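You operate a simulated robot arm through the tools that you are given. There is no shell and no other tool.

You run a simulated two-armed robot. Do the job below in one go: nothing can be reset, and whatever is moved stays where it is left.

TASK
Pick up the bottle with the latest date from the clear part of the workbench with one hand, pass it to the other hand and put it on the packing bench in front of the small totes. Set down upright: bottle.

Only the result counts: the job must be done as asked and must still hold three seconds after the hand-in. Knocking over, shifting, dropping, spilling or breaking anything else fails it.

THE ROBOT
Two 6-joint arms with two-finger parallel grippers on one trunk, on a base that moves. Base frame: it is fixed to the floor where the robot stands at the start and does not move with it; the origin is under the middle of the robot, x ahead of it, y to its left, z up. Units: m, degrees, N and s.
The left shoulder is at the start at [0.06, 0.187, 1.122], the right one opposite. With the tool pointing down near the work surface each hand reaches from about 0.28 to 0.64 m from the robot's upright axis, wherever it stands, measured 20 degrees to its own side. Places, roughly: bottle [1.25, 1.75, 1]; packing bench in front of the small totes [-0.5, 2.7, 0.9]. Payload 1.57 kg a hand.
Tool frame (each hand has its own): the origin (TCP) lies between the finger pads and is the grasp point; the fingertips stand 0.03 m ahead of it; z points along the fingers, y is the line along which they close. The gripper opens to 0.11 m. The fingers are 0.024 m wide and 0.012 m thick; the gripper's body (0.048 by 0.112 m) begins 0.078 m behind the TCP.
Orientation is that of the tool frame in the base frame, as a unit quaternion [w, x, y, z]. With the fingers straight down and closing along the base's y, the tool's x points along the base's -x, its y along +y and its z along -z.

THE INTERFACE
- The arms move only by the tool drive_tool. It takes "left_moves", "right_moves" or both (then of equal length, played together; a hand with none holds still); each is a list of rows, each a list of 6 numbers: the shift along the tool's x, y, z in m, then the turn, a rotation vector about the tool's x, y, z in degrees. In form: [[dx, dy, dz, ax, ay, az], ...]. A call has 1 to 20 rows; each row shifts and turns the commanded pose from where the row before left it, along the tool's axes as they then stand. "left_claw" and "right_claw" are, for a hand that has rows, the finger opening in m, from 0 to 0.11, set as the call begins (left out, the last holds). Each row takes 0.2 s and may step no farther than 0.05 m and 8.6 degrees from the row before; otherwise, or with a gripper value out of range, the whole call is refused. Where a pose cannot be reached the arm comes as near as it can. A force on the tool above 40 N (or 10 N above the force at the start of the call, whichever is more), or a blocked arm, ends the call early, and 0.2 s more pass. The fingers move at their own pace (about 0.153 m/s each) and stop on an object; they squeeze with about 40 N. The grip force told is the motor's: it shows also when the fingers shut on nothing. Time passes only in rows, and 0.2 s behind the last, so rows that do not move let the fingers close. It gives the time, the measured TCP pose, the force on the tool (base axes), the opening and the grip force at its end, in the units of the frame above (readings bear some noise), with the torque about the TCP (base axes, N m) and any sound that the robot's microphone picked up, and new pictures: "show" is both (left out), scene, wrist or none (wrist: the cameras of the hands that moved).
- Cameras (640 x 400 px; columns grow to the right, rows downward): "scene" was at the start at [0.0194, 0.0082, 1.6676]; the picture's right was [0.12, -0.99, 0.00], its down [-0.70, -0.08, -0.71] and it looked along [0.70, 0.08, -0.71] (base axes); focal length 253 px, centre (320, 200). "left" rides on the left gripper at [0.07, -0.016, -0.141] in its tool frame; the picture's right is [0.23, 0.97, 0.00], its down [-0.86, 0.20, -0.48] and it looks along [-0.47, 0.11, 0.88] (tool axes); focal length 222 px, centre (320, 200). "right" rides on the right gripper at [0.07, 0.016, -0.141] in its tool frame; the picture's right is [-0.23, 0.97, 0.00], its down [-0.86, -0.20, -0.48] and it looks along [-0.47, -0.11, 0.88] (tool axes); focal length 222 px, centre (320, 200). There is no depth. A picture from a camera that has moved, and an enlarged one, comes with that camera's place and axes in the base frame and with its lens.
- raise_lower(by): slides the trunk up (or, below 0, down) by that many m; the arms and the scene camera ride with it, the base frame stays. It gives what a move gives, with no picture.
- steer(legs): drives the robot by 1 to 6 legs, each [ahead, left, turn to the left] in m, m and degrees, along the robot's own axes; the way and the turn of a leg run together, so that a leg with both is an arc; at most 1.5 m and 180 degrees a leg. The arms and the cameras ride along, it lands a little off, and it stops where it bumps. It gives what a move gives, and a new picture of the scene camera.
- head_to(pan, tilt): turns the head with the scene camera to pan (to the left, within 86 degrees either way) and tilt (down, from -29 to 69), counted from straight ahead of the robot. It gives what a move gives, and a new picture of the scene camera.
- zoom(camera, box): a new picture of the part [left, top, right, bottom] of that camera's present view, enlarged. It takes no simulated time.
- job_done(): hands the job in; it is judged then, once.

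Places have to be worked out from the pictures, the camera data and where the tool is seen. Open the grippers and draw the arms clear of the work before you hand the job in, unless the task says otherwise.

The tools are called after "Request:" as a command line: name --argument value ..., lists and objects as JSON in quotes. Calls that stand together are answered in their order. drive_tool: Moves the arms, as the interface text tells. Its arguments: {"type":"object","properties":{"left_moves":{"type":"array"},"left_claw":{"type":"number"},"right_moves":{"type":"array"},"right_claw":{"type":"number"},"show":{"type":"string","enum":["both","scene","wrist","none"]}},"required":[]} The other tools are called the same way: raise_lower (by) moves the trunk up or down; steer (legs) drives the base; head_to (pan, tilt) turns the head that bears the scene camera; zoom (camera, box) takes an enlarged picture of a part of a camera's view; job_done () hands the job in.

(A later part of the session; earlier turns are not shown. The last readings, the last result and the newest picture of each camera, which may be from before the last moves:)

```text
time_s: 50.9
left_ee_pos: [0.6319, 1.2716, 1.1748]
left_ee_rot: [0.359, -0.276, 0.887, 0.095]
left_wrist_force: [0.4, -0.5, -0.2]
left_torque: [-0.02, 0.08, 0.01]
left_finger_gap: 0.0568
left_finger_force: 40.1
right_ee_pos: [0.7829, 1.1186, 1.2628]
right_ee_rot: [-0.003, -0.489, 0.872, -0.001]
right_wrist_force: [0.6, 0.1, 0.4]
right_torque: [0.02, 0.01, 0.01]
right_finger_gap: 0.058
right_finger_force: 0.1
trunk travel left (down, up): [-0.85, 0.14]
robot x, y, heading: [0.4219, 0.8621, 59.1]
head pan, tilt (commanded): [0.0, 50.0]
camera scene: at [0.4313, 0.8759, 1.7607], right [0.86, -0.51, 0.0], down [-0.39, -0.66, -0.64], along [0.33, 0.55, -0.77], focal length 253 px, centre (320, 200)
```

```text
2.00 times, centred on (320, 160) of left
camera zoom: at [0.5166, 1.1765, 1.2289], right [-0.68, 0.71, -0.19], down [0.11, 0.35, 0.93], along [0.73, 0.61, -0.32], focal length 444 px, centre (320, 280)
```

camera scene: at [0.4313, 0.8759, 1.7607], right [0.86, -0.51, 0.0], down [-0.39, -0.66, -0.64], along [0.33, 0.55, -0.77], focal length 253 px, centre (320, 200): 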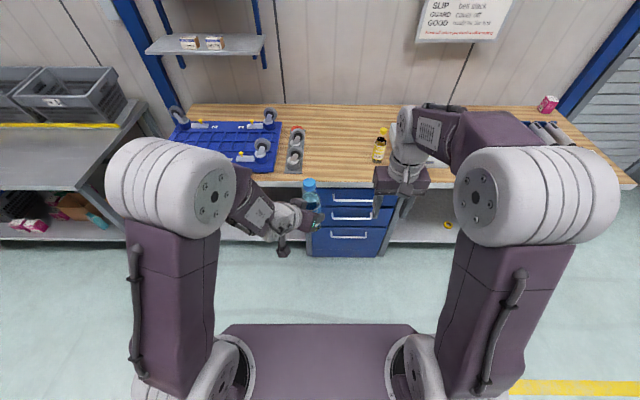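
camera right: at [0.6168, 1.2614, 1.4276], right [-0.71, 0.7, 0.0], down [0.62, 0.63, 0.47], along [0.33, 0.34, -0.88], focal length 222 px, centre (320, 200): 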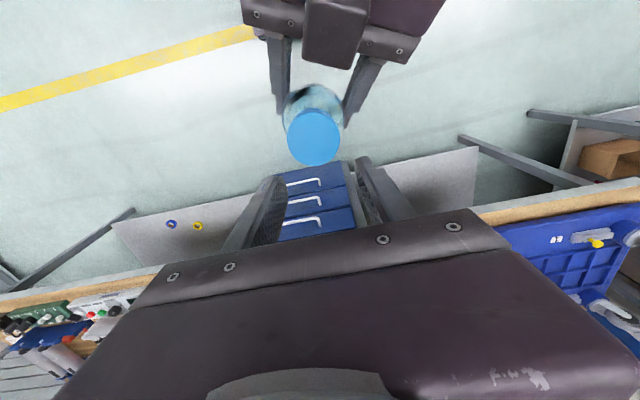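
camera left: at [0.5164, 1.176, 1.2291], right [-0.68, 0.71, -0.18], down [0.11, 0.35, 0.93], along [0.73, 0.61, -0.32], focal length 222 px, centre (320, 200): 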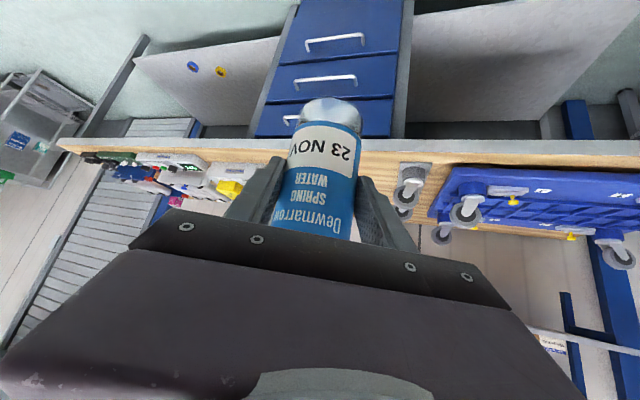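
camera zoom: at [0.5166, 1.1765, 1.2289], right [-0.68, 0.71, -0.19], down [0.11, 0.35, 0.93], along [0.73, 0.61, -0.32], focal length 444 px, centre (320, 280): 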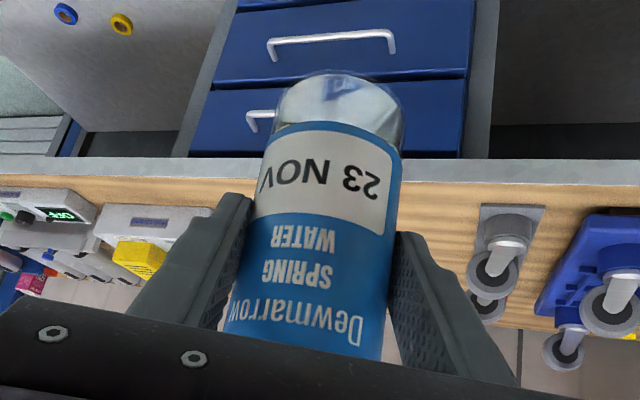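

The left hand now holds the bottle alone and upright. I drive sideways to the left toward the packing bench, staying well off its edge, and then look at it.

Request:
steer --legs '[[0, 1.3, 0]]'

Request:
head_to --pan 10 --tilt 35

```text
time_s: 57.4
left_ee_pos: [-0.4754, 1.944, 1.1732]
left_ee_rot: [0.361, -0.27, 0.888, 0.094]
left_wrist_force: [-0.1, 0.0, -0.7]
left_torque: [-0.04, 0.08, -0.03]
left_finger_gap: 0.0567
left_finger_force: 40.3
right_ee_pos: [-0.3262, 1.7905, 1.2624]
right_ee_rot: [-0.004, -0.483, 0.876, -0.002]
right_wrist_force: [0.2, 0.6, 0.4]
right_torque: [0.0, -0.01, -0.04]
right_finger_gap: 0.0581
right_finger_force: 0.1
trunk travel left (down, up): [-0.85, 0.14]
robot x, y, heading: [-0.6913, 1.5373, 58.5]
head pan, tilt (commanded): [0.0, 50.0]
camera scene: at [-0.6811, 1.5503, 1.7607], right [0.85, -0.52, 0.0], down [-0.4, -0.65, -0.64], along [0.34, 0.55, -0.77], focal length 253 px, centre (320, 200)
```

scene: 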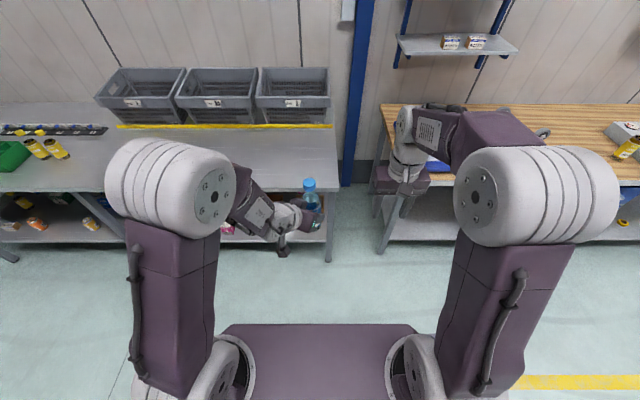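

```text
time_s: 58.2
left_ee_pos: [-0.4777, 1.9446, 1.1741]
left_ee_rot: [0.361, -0.27, 0.888, 0.093]
left_wrist_force: [-0.2, 0.2, 0.2]
left_torque: [-0.03, 0.07, -0.01]
left_finger_gap: 0.057
left_finger_force: 40.0
right_ee_pos: [-0.3263, 1.7909, 1.2635]
right_ee_rot: [-0.003, -0.483, 0.875, -0.001]
right_wrist_force: [-0.1, -0.2, -0.4]
right_torque: [0.0, 0.0, 0.04]
right_finger_gap: 0.0581
right_finger_force: 0.1
trunk travel left (down, up): [-0.85, 0.14]
robot x, y, heading: [-0.6909, 1.5363, 58.6]
head pan, tilt (commanded): [10.0, 35.0]
camera scene: at [-0.69, 1.5672, 1.7824], right [0.93, -0.37, 0.0], down [-0.21, -0.53, -0.82], along [0.3, 0.76, -0.57], focal length 253 px, centre (320, 200)
```

scene: 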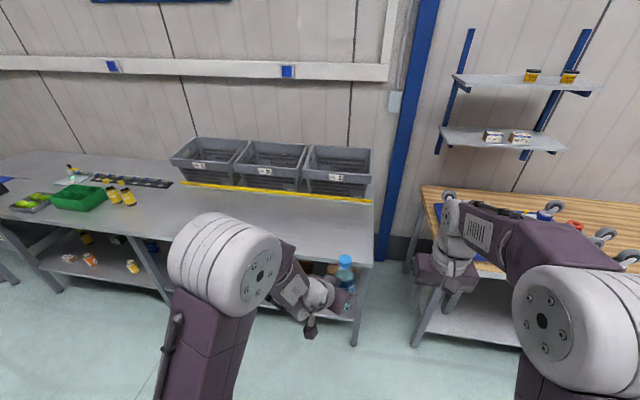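

The bench area in front of the three totes is clear. I zoom in to measure the bench edge, the yellow strip and the totes.

Request:
zoom --camera "scene" --box '[150, 120, 400, 280]'

Request:
zoom --camera "scene" --box '[0, 140, 200, 265]'

```text
2.50 times, centred on (275, 200) of scene
camera zoom: at [-0.69, 1.5672, 1.7824], right [0.93, -0.37, 0.0], down [-0.21, -0.53, -0.82], along [0.3, 0.76, -0.57], focal length 633 px, centre (432, 200)
```

zoom: 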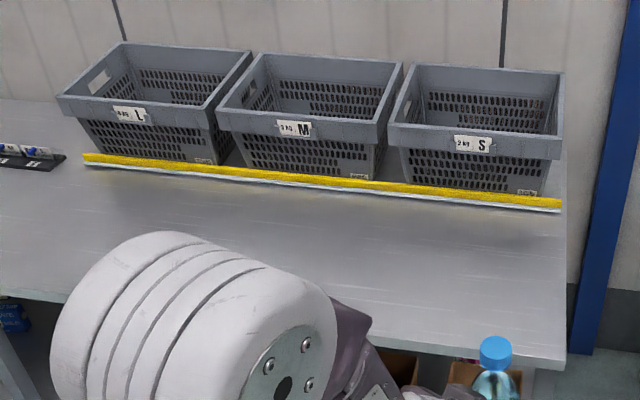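

```text
3.20 times, centred on (100, 202) of scene
camera zoom: at [-0.69, 1.5672, 1.7824], right [0.93, -0.37, 0.0], down [-0.21, -0.53, -0.82], along [0.3, 0.76, -0.57], focal length 810 px, centre (1024, 192)
```

zoom: 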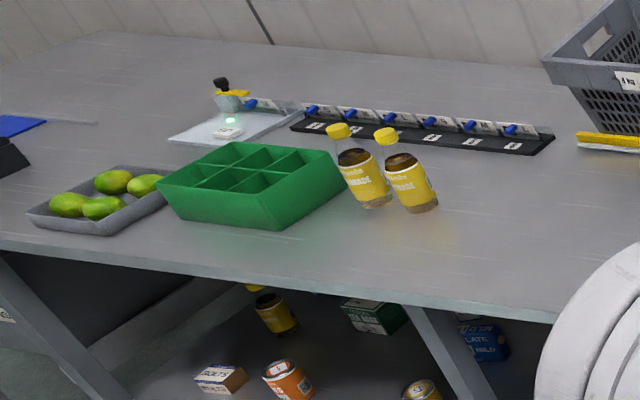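

The bench edge is about 0.82 m ahead, the yellow strip about 1.34 m ahead; the target spot [-0.5, 2.7] lies in front of the totes about 0.28 m in from the edge. I drive up in one step to just short of the placing stance.

Request:
steer --legs '[[0, 0.36, 0], [0.4, 0, 0]]'

Request:
head_to --pan 0 --tilt 48

```text
time_s: 62.6
left_ee_pos: [-0.5901, 2.4801, 1.1736]
left_ee_rot: [0.359, -0.275, 0.887, 0.096]
left_wrist_force: [-0.6, 0.1, -4.8]
left_torque: [0.0, 0.04, -0.04]
left_finger_gap: 0.0567
left_finger_force: 39.7
right_ee_pos: [-0.4407, 2.3286, 1.2628]
right_ee_rot: [-0.003, -0.488, 0.873, -0.001]
right_wrist_force: [-0.4, -0.1, -0.3]
right_torque: [-0.01, -0.02, 0.01]
right_finger_gap: 0.0579
right_finger_force: 0.0
trunk travel left (down, up): [-0.85, 0.14]
robot x, y, heading: [-0.8017, 2.0731, 59.0]
head pan, tilt (commanded): [10.0, 35.0]
camera scene: at [-0.8007, 2.1006, 1.7825], right [0.93, -0.36, 0.0], down [-0.2, -0.54, -0.82], along [0.29, 0.77, -0.57], focal length 253 px, centre (320, 200)
```

scene: 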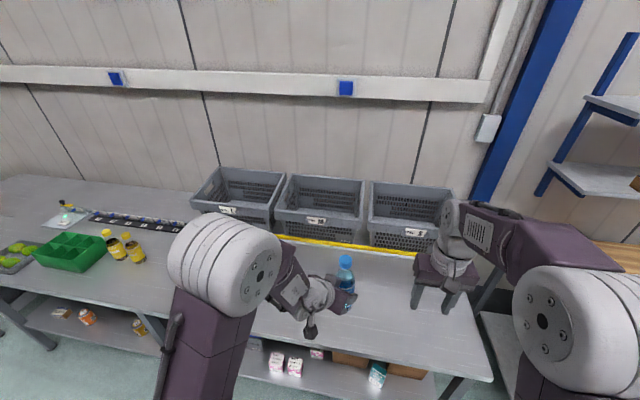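

```text
time_s: 63.4
left_ee_pos: [-0.5906, 2.4819, 1.1742]
left_ee_rot: [0.36, -0.275, 0.887, 0.095]
left_wrist_force: [0.2, 0.0, -4.5]
left_torque: [-0.06, 0.07, 0.0]
left_finger_gap: 0.0571
left_finger_force: 40.3
right_ee_pos: [-0.4386, 2.3304, 1.2625]
right_ee_rot: [-0.003, -0.488, 0.873, -0.001]
right_wrist_force: [-0.1, -0.2, -0.9]
right_torque: [0.02, 0.01, 0.02]
right_finger_gap: 0.0579
right_finger_force: 0.1
trunk travel left (down, up): [-0.85, 0.14]
robot x, y, heading: [-0.7994, 2.0697, 59.2]
head pan, tilt (commanded): [0.0, 48.0]
camera scene: at [-0.7899, 2.0886, 1.7635], right [0.86, -0.51, 0.0], down [-0.38, -0.64, -0.67], along [0.34, 0.57, -0.74], focal length 253 px, centre (320, 200)
```

scene: 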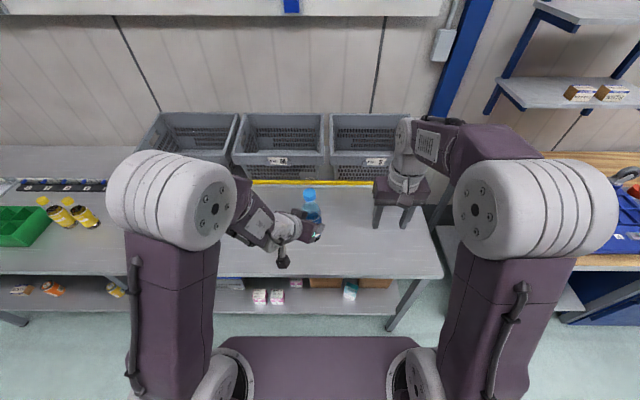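

The left wrist now shows about 4.7 N of bottle weight. I check the bottle in the left wrist view and the bench measurements.

Request:
zoom --camera "left" --box '[120, 40, 520, 290]'

Request:
zoom --camera "scene" --box '[220, 100, 460, 290]'

```text
1.60 times, centred on (320, 165) of left
camera zoom: at [-0.7054, 2.3876, 1.2289], right [-0.68, 0.71, -0.18], down [0.11, 0.35, 0.93], along [0.73, 0.61, -0.32], focal length 355 px, centre (320, 256)
```

zoom: 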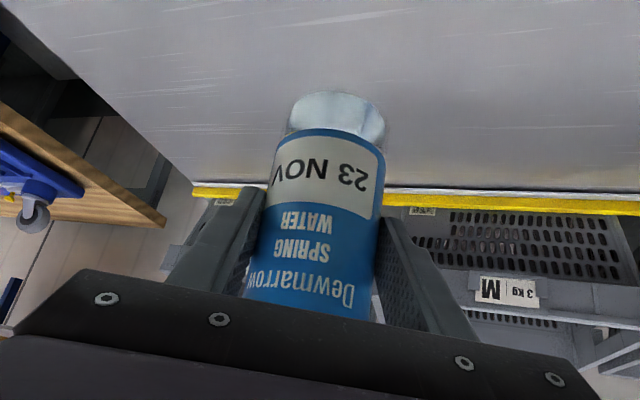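

```text
2.11 times, centred on (340, 195) of scene
camera zoom: at [-0.7899, 2.0886, 1.7635], right [0.86, -0.51, 0.0], down [-0.38, -0.64, -0.67], along [0.34, 0.57, -0.74], focal length 533 px, centre (278, 210)
```

zoom: 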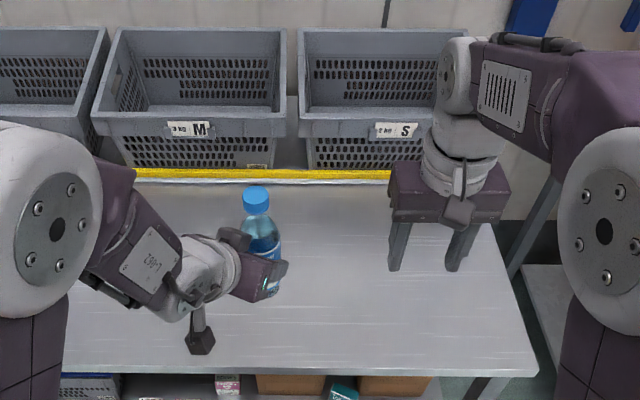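

The bottle is secure; the placing spot is 0.69 m ahead, 0.067 m left, midway between edge and strip and in front of the middle tote. I creep 0.085 m closer.

Request:
steer --legs '[[0.085, 0, 0]]'

```text
time_s: 64.5
left_ee_pos: [-0.5498, 2.5499, 1.1774]
left_ee_rot: [0.361, -0.274, 0.886, 0.097]
left_wrist_force: [-0.1, 0.1, -4.9]
left_torque: [-0.01, 0.02, 0.03]
left_finger_gap: 0.0567
left_finger_force: 39.7
right_ee_pos: [-0.4, 2.3981, 1.2642]
right_ee_rot: [0.001, -0.488, 0.873, 0.0]
right_wrist_force: [-0.7, -1.4, 0.6]
right_torque: [0.04, -0.01, 0.02]
right_finger_gap: 0.0583
right_finger_force: 0.1
trunk travel left (down, up): [-0.85, 0.14]
robot x, y, heading: [-0.7591, 2.1473, 58.9]
head pan, tilt (commanded): [0.0, 48.0]
camera scene: at [-0.7513, 2.1529, 1.7636], right [0.86, -0.51, 0.0], down [-0.38, -0.63, -0.67], along [0.35, 0.58, -0.74], focal length 253 px, centre (320, 200)
```

scene: 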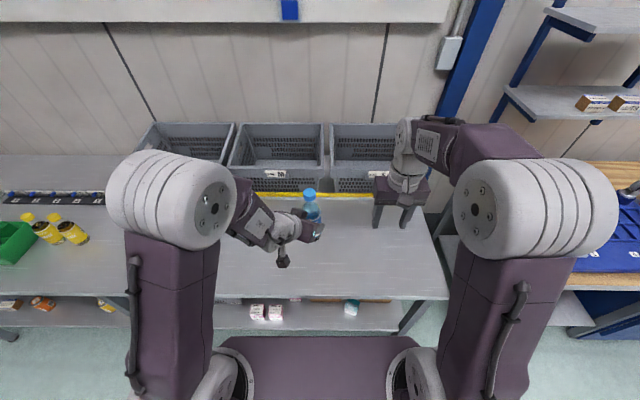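

The stance is right. I extend the left hand to above the spot, lowering it only slightly.

Request:
drive_tool --left_moves '[[-0.0072, 0.0196, 0.0255, 0, 0, 0], [-0.0072, 0.0196, 0.0255, 0, 0, 0], [-0.0072, 0.0196, 0.0255, 0, 0, 0], [-0.0072, 0.0196, 0.0255, 0, 0, 0], [-0.0071, 0.0196, 0.0255, 0, 0, 0], [0, 0, 0, 0, 0, 0], [0, 0, 0, 0, 0, 0]]' --left_claw 0.0 --show "both"

```text
time_s: 66.1
left_ee_pos: [-0.5074, 2.6988, 1.1052]
left_ee_rot: [0.359, -0.275, 0.887, 0.096]
left_wrist_force: [0.0, 0.0, -5.2]
left_torque: [-0.05, 0.05, -0.02]
left_finger_gap: 0.0568
left_finger_force: 39.4
right_ee_pos: [-0.3952, 2.405, 1.263]
right_ee_rot: [-0.002, -0.488, 0.873, -0.002]
right_wrist_force: [-0.1, 0.5, 0.0]
right_torque: [-0.01, 0.0, -0.02]
right_finger_gap: 0.058
right_finger_force: 0.0
trunk travel left (down, up): [-0.85, 0.14]
robot x, y, heading: [-0.7544, 2.1449, 59.2]
head pan, tilt (commanded): [0.0, 48.0]
camera scene: at [-0.7463, 2.1612, 1.7635], right [0.86, -0.51, 0.0], down [-0.38, -0.64, -0.67], along [0.34, 0.57, -0.74], focal length 253 px, centre (320, 200)
camera left: at [-0.6221, 2.604, 1.1585], right [-0.68, 0.71, -0.18], down [0.11, 0.35, 0.93], along [0.73, 0.61, -0.32], focal length 222 px, centre (320, 200)
```

scene: 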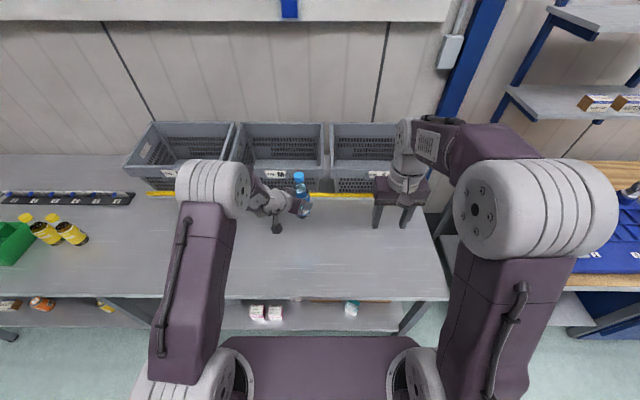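
left: 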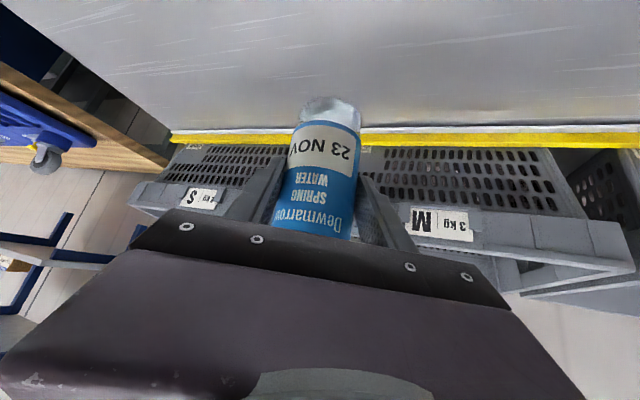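

The bottle is over the spot, base about 0.15 m above the bench. I lower the trunk by 0.10 m for a straight vertical descent.

Request:
raise_lower --by -0.1

Request:
zoom --camera "scene" --box '[220, 140, 400, 260]'

Request:
zoom --camera "left" --box '[0, 0, 640, 400]'

```text
time_s: 67.4
left_ee_pos: [-0.5072, 2.6993, 1.004]
left_ee_rot: [0.359, -0.275, 0.887, 0.094]
left_wrist_force: [-0.6, -1.0, -4.5]
left_torque: [-0.03, 0.11, -0.02]
left_finger_gap: 0.0568
left_finger_force: 40.1
right_ee_pos: [-0.3954, 2.4042, 1.1628]
right_ee_rot: [-0.003, -0.487, 0.873, -0.002]
right_wrist_force: [0.6, -0.1, -0.4]
right_torque: [0.01, 0.0, 0.01]
right_finger_gap: 0.058
right_finger_force: 0.0
trunk travel left (down, up): [-0.75, 0.24]
robot x, y, heading: [-0.7556, 2.1464, 59.2]
head pan, tilt (commanded): [0.0, 48.0]
```

```text
3.33 times, centred on (310, 200) of scene
camera zoom: at [-0.7465, 2.1611, 1.6635], right [0.86, -0.51, 0.0], down [-0.38, -0.64, -0.67], along [0.34, 0.57, -0.74], focal length 844 px, centre (353, 200)
```

zoom: 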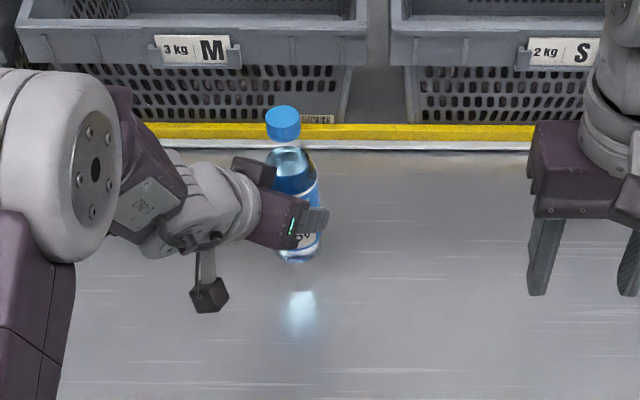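

```text
1.00 times, centred on (320, 200) of left (not enlarged: the box is as wide or as high as the picture)
camera zoom: at [-0.6223, 2.6038, 1.0587], right [-0.68, 0.71, -0.18], down [0.11, 0.35, 0.93], along [0.73, 0.61, -0.32], focal length 222 px, centre (320, 200)
```

zoom: 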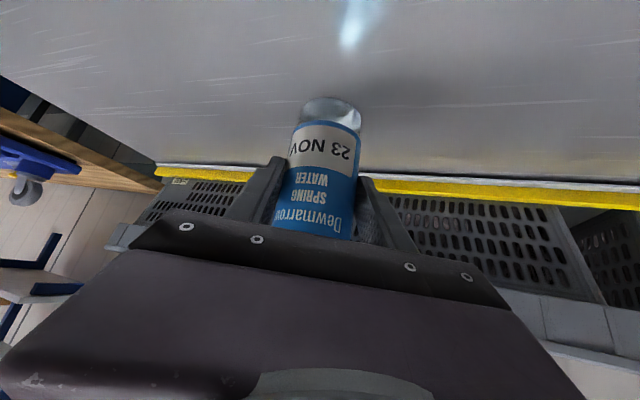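

The reflection shows the base is only a few centimetres above the bench. I lower the left hand in small vertical steps and watch the wrist force.

Request:
drive_tool --left_moves '[[0.0035, 0.0001, 0.0036, 0, 0, 0], [0.0035, 0.0001, 0.0036, 0, 0, 0], [0.0035, 0.0001, 0.0036, 0, 0, 0], [0, 0, 0, 0, 0, 0]]' --show "none"

Request:
zoom --camera "scene" --box '[260, 160, 360, 240]'

```text
time_s: 68.4
left_ee_pos: [-0.5073, 2.6985, 0.989]
left_ee_rot: [0.359, -0.276, 0.886, 0.096]
left_wrist_force: [0.1, 0.0, -5.1]
left_torque: [-0.04, 0.06, -0.01]
left_finger_gap: 0.0566
left_finger_force: 40.1
right_ee_pos: [-0.3959, 2.4046, 1.1623]
right_ee_rot: [-0.003, -0.488, 0.873, -0.002]
right_wrist_force: [-0.7, 0.7, 0.0]
right_torque: [0.0, 0.03, 0.01]
right_finger_gap: 0.0582
right_finger_force: 0.0
trunk travel left (down, up): [-0.75, 0.24]
robot x, y, heading: [-0.7543, 2.1478, 58.9]
head pan, tilt (commanded): [0.0, 48.0]
```

```text
5.00 times, centred on (310, 200) of scene
camera zoom: at [-0.7464, 2.1612, 1.6635], right [0.86, -0.51, 0.0], down [-0.38, -0.64, -0.67], along [0.34, 0.57, -0.74], focal length 1266 px, centre (370, 200)
```

zoom: 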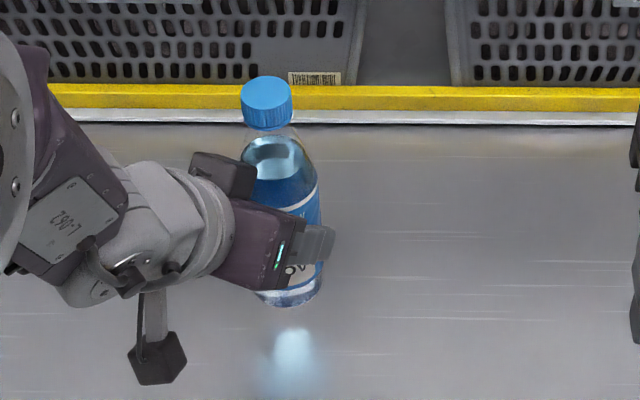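

Still free (weight −5 N); the reflection gap suggests about 1–1.5 cm to go. I continue in 3 mm steps.

Request:
drive_tool --left_moves '[[0.0021, 0.0001, 0.0022, 0, 0, 0], [0.0021, 0.0001, 0.0022, 0, 0, 0], [0.0021, 0.0001, 0.0022, 0, 0, 0], [0, 0, 0, 0, 0, 0]]' --show "none"

Request:
zoom --camera "scene" --box '[260, 160, 360, 240]'

```text
time_s: 69.4
left_ee_pos: [-0.5069, 2.6993, 0.9804]
left_ee_rot: [0.36, -0.275, 0.886, 0.095]
left_wrist_force: [-0.9, 0.1, -5.3]
left_torque: [-0.01, 0.07, 0.01]
left_finger_gap: 0.0573
left_finger_force: 39.7
right_ee_pos: [-0.3959, 2.4042, 1.1634]
right_ee_rot: [-0.004, -0.488, 0.873, -0.002]
right_wrist_force: [-0.1, 0.2, -0.7]
right_torque: [0.03, 0.0, 0.04]
right_finger_gap: 0.0582
right_finger_force: 0.0
trunk travel left (down, up): [-0.75, 0.24]
robot x, y, heading: [-0.7574, 2.1462, 59.0]
head pan, tilt (commanded): [0.0, 48.0]
```

```text
5.00 times, centred on (310, 200) of scene
camera zoom: at [-0.7464, 2.1612, 1.6635], right [0.86, -0.51, 0.0], down [-0.38, -0.64, -0.67], along [0.34, 0.57, -0.74], focal length 1266 px, centre (370, 200)
```

zoom: 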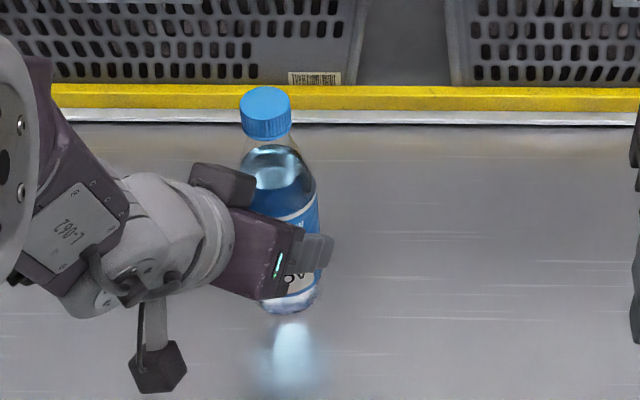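

Very close now: base and its reflection nearly meet (about 5 mm). I go down another 4 mm in fine steps.

Request:
drive_tool --left_moves '[[0.0014, 0, 0.0014, 0, 0, 0], [0.0014, 0, 0.0014, 0, 0, 0], [0, 0, 0, 0, 0, 0]]' --show "none"

Request:
zoom --camera "scene" --box '[280, 190, 330, 230]'

```text
time_s: 70.2
left_ee_pos: [-0.5071, 2.6977, 0.9745]
left_ee_rot: [0.36, -0.275, 0.887, 0.095]
left_wrist_force: [-0.6, 0.1, -4.0]
left_torque: [0.0, 0.06, -0.03]
left_finger_gap: 0.0565
left_finger_force: 40.4
right_ee_pos: [-0.3961, 2.4035, 1.162]
right_ee_rot: [-0.003, -0.488, 0.873, -0.002]
right_wrist_force: [0.7, 0.4, 1.0]
right_torque: [-0.03, 0.05, -0.03]
right_finger_gap: 0.0581
right_finger_force: 0.1
trunk travel left (down, up): [-0.75, 0.24]
robot x, y, heading: [-0.7578, 2.1439, 59.0]
head pan, tilt (commanded): [0.0, 48.0]
```

```text
10.00 times, centred on (305, 210) of scene
camera zoom: at [-0.7465, 2.1611, 1.6635], right [0.86, -0.51, 0.0], down [-0.38, -0.64, -0.67], along [0.34, 0.57, -0.74], focal length 2532 px, centre (470, 100)
```

zoom: 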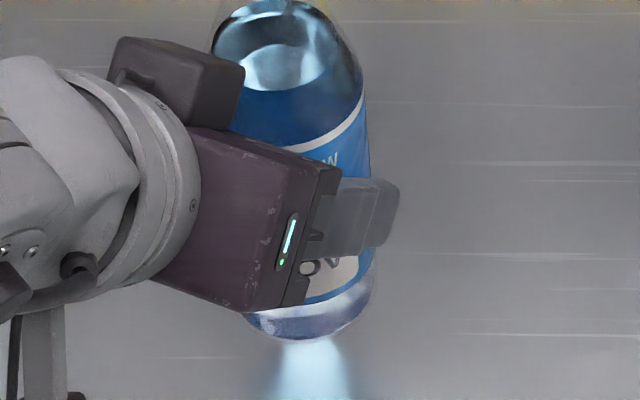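

No clear contact yet (−4 N). I continue with a 3 mm step, and again check the force.

Request:
drive_tool --left_moves '[[0.001, 0, 0.001, 0, 0, 0], [0.001, 0, 0.001, 0, 0, 0], [0, 0, 0, 0, 0, 0]]' --show "none"

Request:
zoom --camera "scene" --box '[280, 190, 330, 230]'

```text
time_s: 71.0
left_ee_pos: [-0.5067, 2.6983, 0.9714]
left_ee_rot: [0.36, -0.274, 0.887, 0.095]
left_wrist_force: [0.5, 1.0, -4.8]
left_torque: [0.01, 0.08, -0.01]
left_finger_gap: 0.0571
left_finger_force: 40.2
right_ee_pos: [-0.3949, 2.4032, 1.163]
right_ee_rot: [-0.003, -0.489, 0.872, -0.002]
right_wrist_force: [-1.2, 0.0, -0.8]
right_torque: [0.01, 0.01, -0.01]
right_finger_gap: 0.0581
right_finger_force: 0.0
trunk travel left (down, up): [-0.75, 0.24]
robot x, y, heading: [-0.7555, 2.1454, 59.0]
head pan, tilt (commanded): [0.0, 48.0]
```

```text
10.00 times, centred on (305, 210) of scene
camera zoom: at [-0.7464, 2.1612, 1.6635], right [0.86, -0.51, 0.0], down [-0.38, -0.64, -0.67], along [0.34, 0.57, -0.74], focal length 2532 px, centre (470, 100)
```

zoom: 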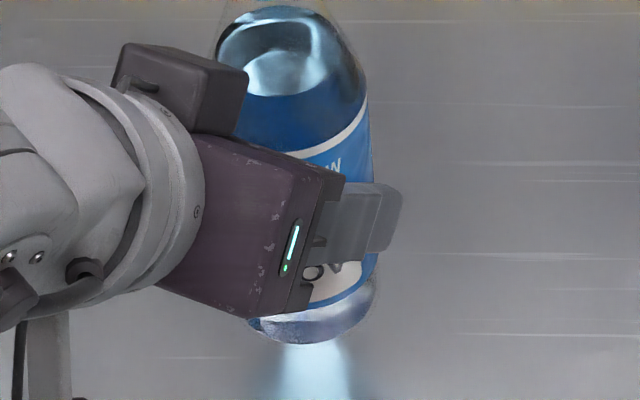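

Force is unchanged, so the base is still just off the bench. I keep lowering in small steps.

Request:
drive_tool --left_moves '[[0.0014, 0, 0.0014, 0, 0, 0], [0.0014, 0, 0.0014, 0, 0, 0], [0, 0, 0, 0, 0, 0]]' --show "none"

Request:
drive_tool --left_moves '[[0.001, 0, 0.001, 0, 0, 0], [0.001, 0, 0.001, 0, 0, 0], [0, 0, 0, 0, 0, 0]]' --show "none"

Request:
zoom --camera "scene" --box '[280, 190, 330, 230]'

```text
time_s: 71.8
left_ee_pos: [-0.5076, 2.6981, 0.9673]
left_ee_rot: [0.359, -0.275, 0.887, 0.095]
left_wrist_force: [-0.1, -0.8, -4.2]
left_torque: [-0.03, 0.06, 0.02]
left_finger_gap: 0.057
left_finger_force: 39.8
right_ee_pos: [-0.3957, 2.4029, 1.1631]
right_ee_rot: [-0.003, -0.488, 0.873, -0.002]
right_wrist_force: [-0.5, -0.3, 0.2]
right_torque: [-0.02, -0.01, 0.01]
right_finger_gap: 0.0581
right_finger_force: 0.0
trunk travel left (down, up): [-0.75, 0.24]
robot x, y, heading: [-0.7529, 2.1458, 58.9]
head pan, tilt (commanded): [0.0, 48.0]
```

```text
time_s: 72.6
left_ee_pos: [-0.5065, 2.6978, 0.9644]
left_ee_rot: [0.359, -0.276, 0.887, 0.095]
left_wrist_force: [1.0, -0.1, -4.9]
left_torque: [-0.04, 0.08, -0.02]
left_finger_gap: 0.0567
left_finger_force: 40.2
right_ee_pos: [-0.3951, 2.4046, 1.1635]
right_ee_rot: [-0.003, -0.488, 0.873, -0.002]
right_wrist_force: [0.1, 0.4, 0.4]
right_torque: [0.0, 0.04, 0.0]
right_finger_gap: 0.0581
right_finger_force: 0.1
trunk travel left (down, up): [-0.75, 0.24]
robot x, y, heading: [-0.7528, 2.1479, 59.3]
head pan, tilt (commanded): [0.0, 48.0]
```

```text
10.00 times, centred on (305, 210) of scene
camera zoom: at [-0.7464, 2.1611, 1.6635], right [0.86, -0.51, 0.0], down [-0.38, -0.64, -0.67], along [0.34, 0.57, -0.74], focal length 2532 px, centre (470, 100)
```

zoom: 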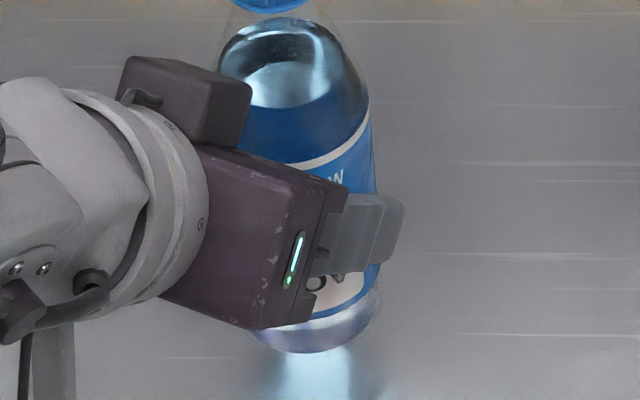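

Still hanging free at TCP z 0.964. I continue downward in 2 mm rows.

Request:
drive_tool --left_moves '[[0.0014, 0, 0.0014, 0, 0, 0], [0.0014, 0, 0.0014, 0, 0, 0], [0, 0, 0, 0, 0, 0]]' --show "none"

Request:
drive_tool --left_moves '[[0.001, 0, 0.001, 0, 0, 0], [0.001, 0, 0.001, 0, 0, 0], [0, 0, 0, 0, 0, 0]]' --show "none"

Request:
zoom --camera "scene" --box '[280, 190, 330, 230]'

```text
time_s: 73.4
left_ee_pos: [-0.5058, 2.6965, 0.962]
left_ee_rot: [0.359, -0.275, 0.887, 0.095]
left_wrist_force: [-0.6, -0.5, -4.1]
left_torque: [-0.01, 0.06, -0.02]
left_finger_gap: 0.0568
left_finger_force: 40.0
right_ee_pos: [-0.3955, 2.4037, 1.1629]
right_ee_rot: [-0.003, -0.488, 0.873, -0.001]
right_wrist_force: [0.3, 0.5, -0.1]
right_torque: [-0.02, 0.0, 0.02]
right_finger_gap: 0.0581
right_finger_force: 0.2
trunk travel left (down, up): [-0.75, 0.24]
robot x, y, heading: [-0.7581, 2.1463, 59.0]
head pan, tilt (commanded): [0.0, 48.0]
```

```text
time_s: 74.2
left_ee_pos: [-0.5067, 2.6965, 0.9596]
left_ee_rot: [0.36, -0.274, 0.887, 0.094]
left_wrist_force: [0.0, 0.3, -5.3]
left_torque: [-0.01, 0.0, -0.02]
left_finger_gap: 0.0568
left_finger_force: 40.0
right_ee_pos: [-0.3955, 2.4029, 1.1615]
right_ee_rot: [-0.003, -0.488, 0.873, -0.001]
right_wrist_force: [-0.4, 1.2, -0.6]
right_torque: [-0.01, 0.0, 0.01]
right_finger_gap: 0.058
right_finger_force: 0.1
trunk travel left (down, up): [-0.75, 0.24]
robot x, y, heading: [-0.7564, 2.1448, 59.0]
head pan, tilt (commanded): [0.0, 48.0]
```

```text
10.00 times, centred on (305, 210) of scene
camera zoom: at [-0.7464, 2.1612, 1.6635], right [0.86, -0.51, 0.0], down [-0.38, -0.64, -0.67], along [0.34, 0.57, -0.74], focal length 2532 px, centre (470, 100)
```

zoom: 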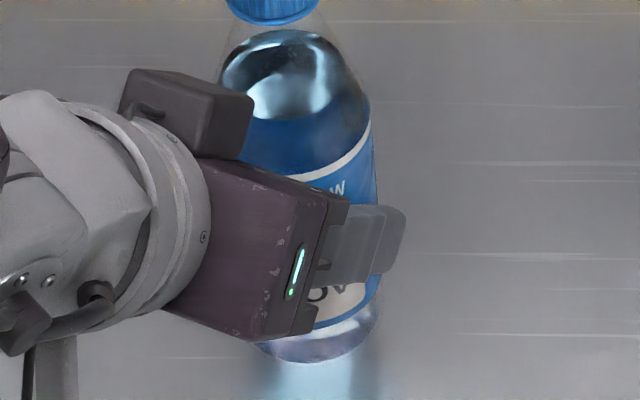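

Still no contact; the base computes to about z 0.89. I keep going down with careful small steps.

Request:
drive_tool --left_moves '[[0.0014, 0, 0.0014, 0, 0, 0], [0.0014, 0, 0.0014, 0, 0, 0], [0, 0, 0, 0, 0, 0]]' --show "none"

Request:
drive_tool --left_moves '[[0.0014, 0, 0.0014, 0, 0, 0], [0.0014, 0, 0.0014, 0, 0, 0], [0, 0, 0, 0, 0, 0]]' --show "none"

Request:
zoom --camera "scene" --box '[280, 190, 330, 230]'

```text
time_s: 75.0
left_ee_pos: [-0.5078, 2.6974, 0.9559]
left_ee_rot: [0.36, -0.275, 0.886, 0.095]
left_wrist_force: [-0.4, 0.2, -4.0]
left_torque: [-0.04, 0.06, -0.01]
left_finger_gap: 0.057
left_finger_force: 40.1
right_ee_pos: [-0.3955, 2.4036, 1.1628]
right_ee_rot: [-0.003, -0.487, 0.873, -0.001]
right_wrist_force: [0.2, -0.5, 0.5]
right_torque: [0.02, -0.03, -0.01]
right_finger_gap: 0.0578
right_finger_force: 0.1
trunk travel left (down, up): [-0.75, 0.24]
robot x, y, heading: [-0.7494, 2.1433, 59.0]
head pan, tilt (commanded): [0.0, 48.0]
```

```text
time_s: 75.8
left_ee_pos: [-0.5093, 2.6967, 0.9513]
left_ee_rot: [0.36, -0.275, 0.886, 0.095]
left_wrist_force: [1.0, -1.2, -4.7]
left_torque: [-0.03, 0.07, 0.03]
left_finger_gap: 0.0566
left_finger_force: 39.7
right_ee_pos: [-0.3966, 2.4045, 1.1638]
right_ee_rot: [-0.003, -0.487, 0.873, -0.002]
right_wrist_force: [0.9, 0.5, 0.3]
right_torque: [-0.05, 0.0, -0.04]
right_finger_gap: 0.0581
right_finger_force: 0.0
trunk travel left (down, up): [-0.75, 0.24]
robot x, y, heading: [-0.7562, 2.1424, 59.0]
head pan, tilt (commanded): [0.0, 48.0]
```

```text
10.00 times, centred on (305, 210) of scene
camera zoom: at [-0.7464, 2.1611, 1.6635], right [0.86, -0.51, 0.0], down [-0.38, -0.64, -0.67], along [0.34, 0.57, -0.74], focal length 2532 px, centre (470, 100)
```

zoom: 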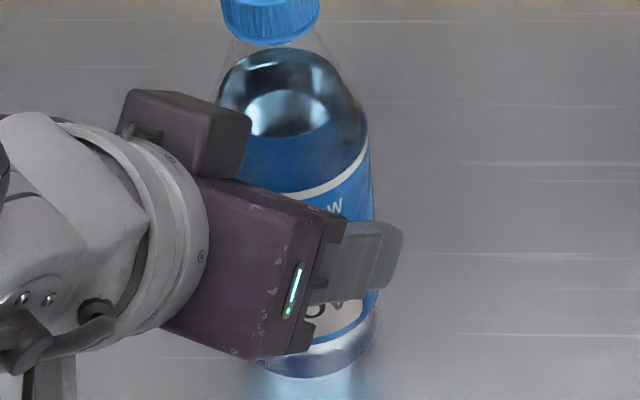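

Still −4.7 N at TCP z 0.951. Next 4 mm, then 3 mm more, watching for the weight to vanish.

Request:
drive_tool --left_moves '[[0.0014, 0, 0.0014, 0, 0, 0], [0.0014, 0, 0.0014, 0, 0, 0], [0, 0, 0, 0, 0, 0]]' --show "none"

Request:
drive_tool --left_moves '[[0.001, 0, 0.001, 0, 0, 0], [0.001, 0, 0.001, 0, 0, 0], [0, 0, 0, 0, 0, 0]]' --show "none"

Request:
zoom --camera "scene" --box '[270, 180, 350, 240]'

```text
time_s: 76.6
left_ee_pos: [-0.5076, 2.6966, 0.9473]
left_ee_rot: [0.359, -0.275, 0.887, 0.095]
left_wrist_force: [0.4, -0.3, -4.1]
left_torque: [-0.05, 0.08, -0.02]
left_finger_gap: 0.0568
left_finger_force: 41.0
right_ee_pos: [-0.3959, 2.4033, 1.1637]
right_ee_rot: [-0.003, -0.488, 0.873, -0.001]
right_wrist_force: [0.3, -0.6, -0.1]
right_torque: [-0.03, -0.04, -0.01]
right_finger_gap: 0.0582
right_finger_force: 0.0
trunk travel left (down, up): [-0.75, 0.24]
robot x, y, heading: [-0.7563, 2.1443, 59.0]
head pan, tilt (commanded): [0.0, 48.0]
```

```text
time_s: 77.4
left_ee_pos: [-0.5065, 2.6963, 0.9442]
left_ee_rot: [0.359, -0.275, 0.887, 0.095]
left_wrist_force: [-0.7, -0.2, -5.2]
left_torque: [-0.04, 0.04, -0.01]
left_finger_gap: 0.0567
left_finger_force: 40.4
right_ee_pos: [-0.3956, 2.4037, 1.1621]
right_ee_rot: [-0.003, -0.488, 0.873, -0.001]
right_wrist_force: [0.6, 0.6, 0.3]
right_torque: [0.02, 0.02, -0.04]
right_finger_gap: 0.0579
right_finger_force: 0.0
trunk travel left (down, up): [-0.75, 0.24]
robot x, y, heading: [-0.7555, 2.1447, 59.2]
head pan, tilt (commanded): [0.0, 48.0]
```

```text
6.67 times, centred on (310, 210) of scene
camera zoom: at [-0.7464, 2.1612, 1.6635], right [0.86, -0.51, 0.0], down [-0.38, -0.64, -0.67], along [0.34, 0.57, -0.74], focal length 1688 px, centre (387, 133)
```

zoom: 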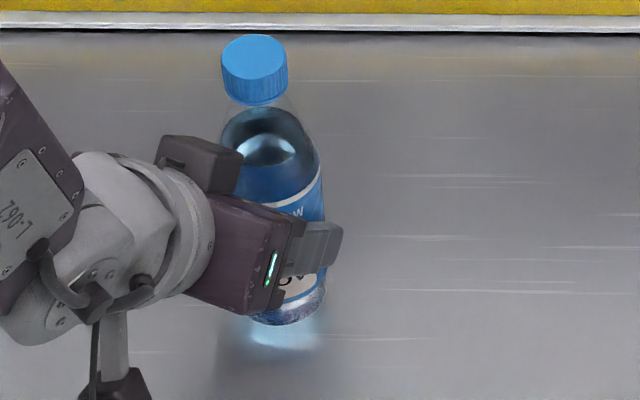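

A contact shadow is appearing at the base, so contact is near. I continue in 2–3 mm steps.

Request:
drive_tool --left_moves '[[0.001, 0, 0.001, 0, 0, 0], [0.001, 0, 0.001, 0, 0, 0], [0, 0, 0, 0, 0, 0]]' --show "none"

Request:
drive_tool --left_moves '[[0.001, 0, 0.001, 0, 0, 0], [0.0007, 0, 0.0007, 0, 0, 0], [0, 0, 0, 0, 0, 0]]' --show "none"

Request:
zoom --camera "scene" --box '[270, 180, 350, 240]'

```text
time_s: 78.2
left_ee_pos: [-0.5093, 2.6972, 0.9416]
left_ee_rot: [0.359, -0.275, 0.887, 0.095]
left_wrist_force: [0.0, 0.2, -4.7]
left_torque: [-0.08, 0.05, 0.01]
left_finger_gap: 0.0568
left_finger_force: 40.1
right_ee_pos: [-0.3959, 2.4045, 1.1629]
right_ee_rot: [-0.003, -0.488, 0.873, -0.002]
right_wrist_force: [-0.1, -0.2, 0.4]
right_torque: [-0.02, 0.03, -0.01]
right_finger_gap: 0.0578
right_finger_force: 0.1
trunk travel left (down, up): [-0.75, 0.24]
robot x, y, heading: [-0.7552, 2.1456, 58.8]
head pan, tilt (commanded): [0.0, 48.0]
```

```text
time_s: 79.0
left_ee_pos: [-0.5074, 2.6966, 0.9391]
left_ee_rot: [0.36, -0.276, 0.886, 0.096]
left_wrist_force: [0.1, 0.3, -4.1]
left_torque: [0.03, 0.02, -0.02]
left_finger_gap: 0.0568
left_finger_force: 39.8
right_ee_pos: [-0.3958, 2.4042, 1.1621]
right_ee_rot: [-0.004, -0.488, 0.873, -0.002]
right_wrist_force: [-0.4, 0.3, 1.0]
right_torque: [0.04, 0.03, -0.01]
right_finger_gap: 0.058
right_finger_force: 0.0
trunk travel left (down, up): [-0.75, 0.24]
robot x, y, heading: [-0.7582, 2.1459, 59.0]
head pan, tilt (commanded): [0.0, 48.0]
```

```text
6.67 times, centred on (310, 210) of scene
camera zoom: at [-0.7465, 2.161, 1.6635], right [0.86, -0.51, 0.0], down [-0.38, -0.64, -0.67], along [0.34, 0.57, -0.74], focal length 1688 px, centre (387, 133)
```

zoom: 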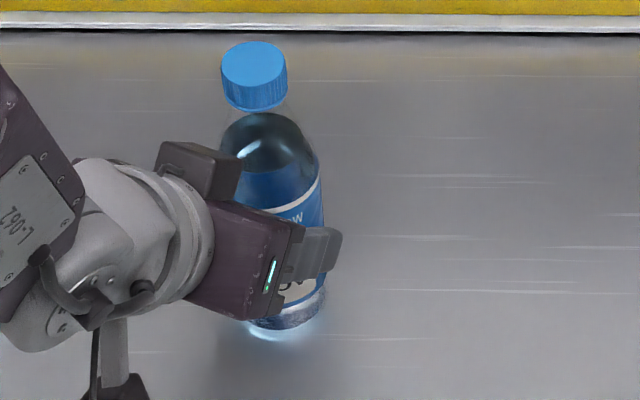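

The shadow tightens around the base but the weight is still on the hand. I lower a further couple of millimetres per call.

Request:
drive_tool --left_moves '[[0.001, 0, 0.001, 0, 0, 0], [0.0007, 0, 0.0007, 0, 0, 0], [0, 0, 0, 0, 0, 0]]' --show "none"

Request:
drive_tool --left_moves '[[0.001, 0, 0.001, 0, 0, 0], [0.0007, 0, 0.0007, 0, 0, 0], [0, 0, 0, 0, 0, 0]]' --show "none"

Request:
zoom --camera "scene" --box '[270, 180, 350, 240]'

```text
time_s: 79.8
left_ee_pos: [-0.5073, 2.6974, 0.9394]
left_ee_rot: [0.361, -0.275, 0.886, 0.096]
left_wrist_force: [-1.9, 2.1, 7.1]
left_torque: [0.44, 0.19, 0.05]
left_finger_gap: 0.0568
left_finger_force: 39.9
right_ee_pos: [-0.3957, 2.4021, 1.1639]
right_ee_rot: [-0.002, -0.489, 0.872, -0.001]
right_wrist_force: [-0.3, 0.5, -0.1]
right_torque: [-0.03, 0.0, -0.02]
right_finger_gap: 0.058
right_finger_force: 0.1
trunk travel left (down, up): [-0.75, 0.24]
robot x, y, heading: [-0.7522, 2.1453, 58.8]
head pan, tilt (commanded): [0.0, 48.0]
```

```text
time_s: 80.6
left_ee_pos: [-0.5081, 2.6962, 0.9387]
left_ee_rot: [0.364, -0.273, 0.885, 0.097]
left_wrist_force: [-1.3, 7.3, 28.0]
left_torque: [1.24, 0.36, 0.01]
left_finger_gap: 0.0568
left_finger_force: 39.9
right_ee_pos: [-0.3962, 2.4013, 1.164]
right_ee_rot: [-0.001, -0.489, 0.872, -0.001]
right_wrist_force: [0.1, 0.6, 0.1]
right_torque: [0.0, 0.0, 0.02]
right_finger_gap: 0.0578
right_finger_force: 0.1
trunk travel left (down, up): [-0.75, 0.24]
robot x, y, heading: [-0.7562, 2.1447, 58.8]
head pan, tilt (commanded): [0.0, 48.0]
```

```text
6.67 times, centred on (310, 210) of scene
camera zoom: at [-0.7494, 2.1571, 1.6638], right [0.86, -0.51, 0.0], down [-0.38, -0.64, -0.67], along [0.35, 0.58, -0.74], focal length 1688 px, centre (387, 133)
```

zoom: 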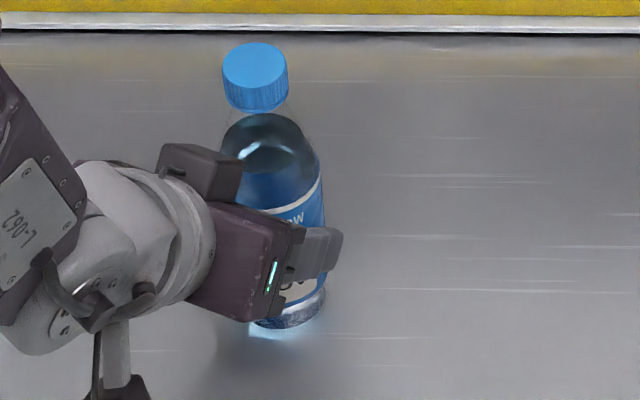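

Contact: the base is on the bench and I am now pressing with 28 N. I back up about 2.8 mm to relieve the pressure before releasing.

Request:
drive_tool --left_moves '[[-0.001, 0, -0.001, 0, 0, 0], [-0.001, 0, -0.001, 0, 0, 0], [0, 0, 0, 0, 0, 0]]' --show "none"

```text
time_s: 81.4
left_ee_pos: [-0.5077, 2.6957, 0.9396]
left_ee_rot: [0.362, -0.275, 0.885, 0.097]
left_wrist_force: [0.5, 9.3, 22.3]
left_torque: [1.47, 0.07, -0.04]
left_finger_gap: 0.0566
left_finger_force: 40.3
right_ee_pos: [-0.3968, 2.4032, 1.1637]
right_ee_rot: [-0.003, -0.488, 0.873, -0.002]
right_wrist_force: [-0.2, 0.4, -0.8]
right_torque: [-0.01, 0.01, 0.01]
right_finger_gap: 0.0581
right_finger_force: 0.1
trunk travel left (down, up): [-0.75, 0.24]
robot x, y, heading: [-0.7551, 2.1419, 59.0]
head pan, tilt (commanded): [0.0, 48.0]
```

Still 22 N upward; I raise a bit more to bring it near zero.

Request:
drive_tool --left_moves '[[-0.001, 0, -0.001, 0, 0, 0], [0, 0, 0, 0, 0, 0]]' --show "none"

```text
time_s: 82.0
left_ee_pos: [-0.5073, 2.6955, 0.9398]
left_ee_rot: [0.359, -0.275, 0.887, 0.095]
left_wrist_force: [2.9, 4.0, 11.5]
left_torque: [0.75, -0.13, -0.07]
left_finger_gap: 0.0568
left_finger_force: 40.2
right_ee_pos: [-0.3961, 2.4032, 1.1634]
right_ee_rot: [-0.003, -0.488, 0.873, -0.001]
right_wrist_force: [0.0, -1.2, 0.2]
right_torque: [0.01, 0.02, 0.02]
right_finger_gap: 0.0579
right_finger_force: 0.1
trunk travel left (down, up): [-0.75, 0.24]
robot x, y, heading: [-0.7577, 2.1433, 59.1]
head pan, tilt (commanded): [0.0, 48.0]
```

Now 11.5 N; one more millimetre up should take it close to zero.

Request:
drive_tool --left_moves '[[-0.0008, 0, -0.0008, 0, 0, 0], [0, 0, 0, 0, 0, 0]]' --show "none"

Request:
zoom --camera "scene" --box '[250, 160, 370, 250]'

Request:
zoom --camera "left" --box '[160, 40, 480, 240]'

```text
time_s: 82.6
left_ee_pos: [-0.508, 2.6943, 0.9383]
left_ee_rot: [0.358, -0.275, 0.887, 0.095]
left_wrist_force: [1.3, -1.4, 1.2]
left_torque: [0.09, -0.08, -0.01]
left_finger_gap: 0.0566
left_finger_force: 40.1
right_ee_pos: [-0.3952, 2.4031, 1.1631]
right_ee_rot: [-0.002, -0.488, 0.873, -0.002]
right_wrist_force: [-0.5, 0.2, -0.9]
right_torque: [0.01, -0.02, 0.02]
right_finger_gap: 0.058
right_finger_force: 0.0
trunk travel left (down, up): [-0.75, 0.24]
robot x, y, heading: [-0.7568, 2.1447, 59.0]
head pan, tilt (commanded): [0.0, 48.0]
```

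```text
4.44 times, centred on (310, 205) of scene
camera zoom: at [-0.7465, 2.1599, 1.6633], right [0.86, -0.51, 0.0], down [-0.38, -0.64, -0.67], along [0.34, 0.57, -0.74], focal length 1125 px, centre (364, 178)
```

zoom: 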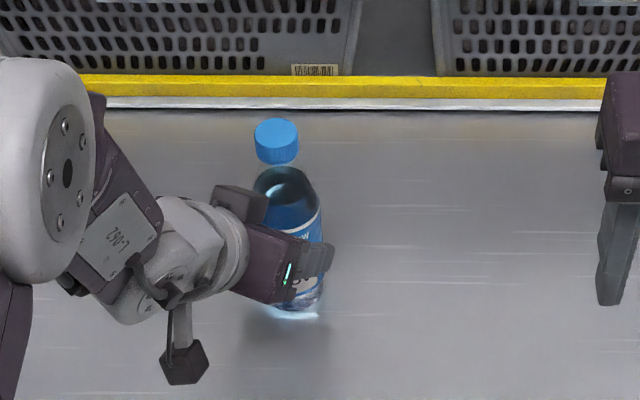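

```text
2.00 times, centred on (320, 140) of left
camera zoom: at [-0.6234, 2.6003, 0.9945], right [-0.68, 0.71, -0.18], down [0.12, 0.35, 0.93], along [0.73, 0.61, -0.32], focal length 444 px, centre (320, 320)
```

zoom: 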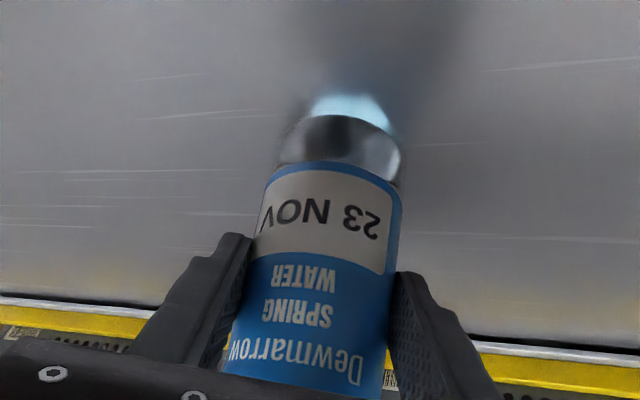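

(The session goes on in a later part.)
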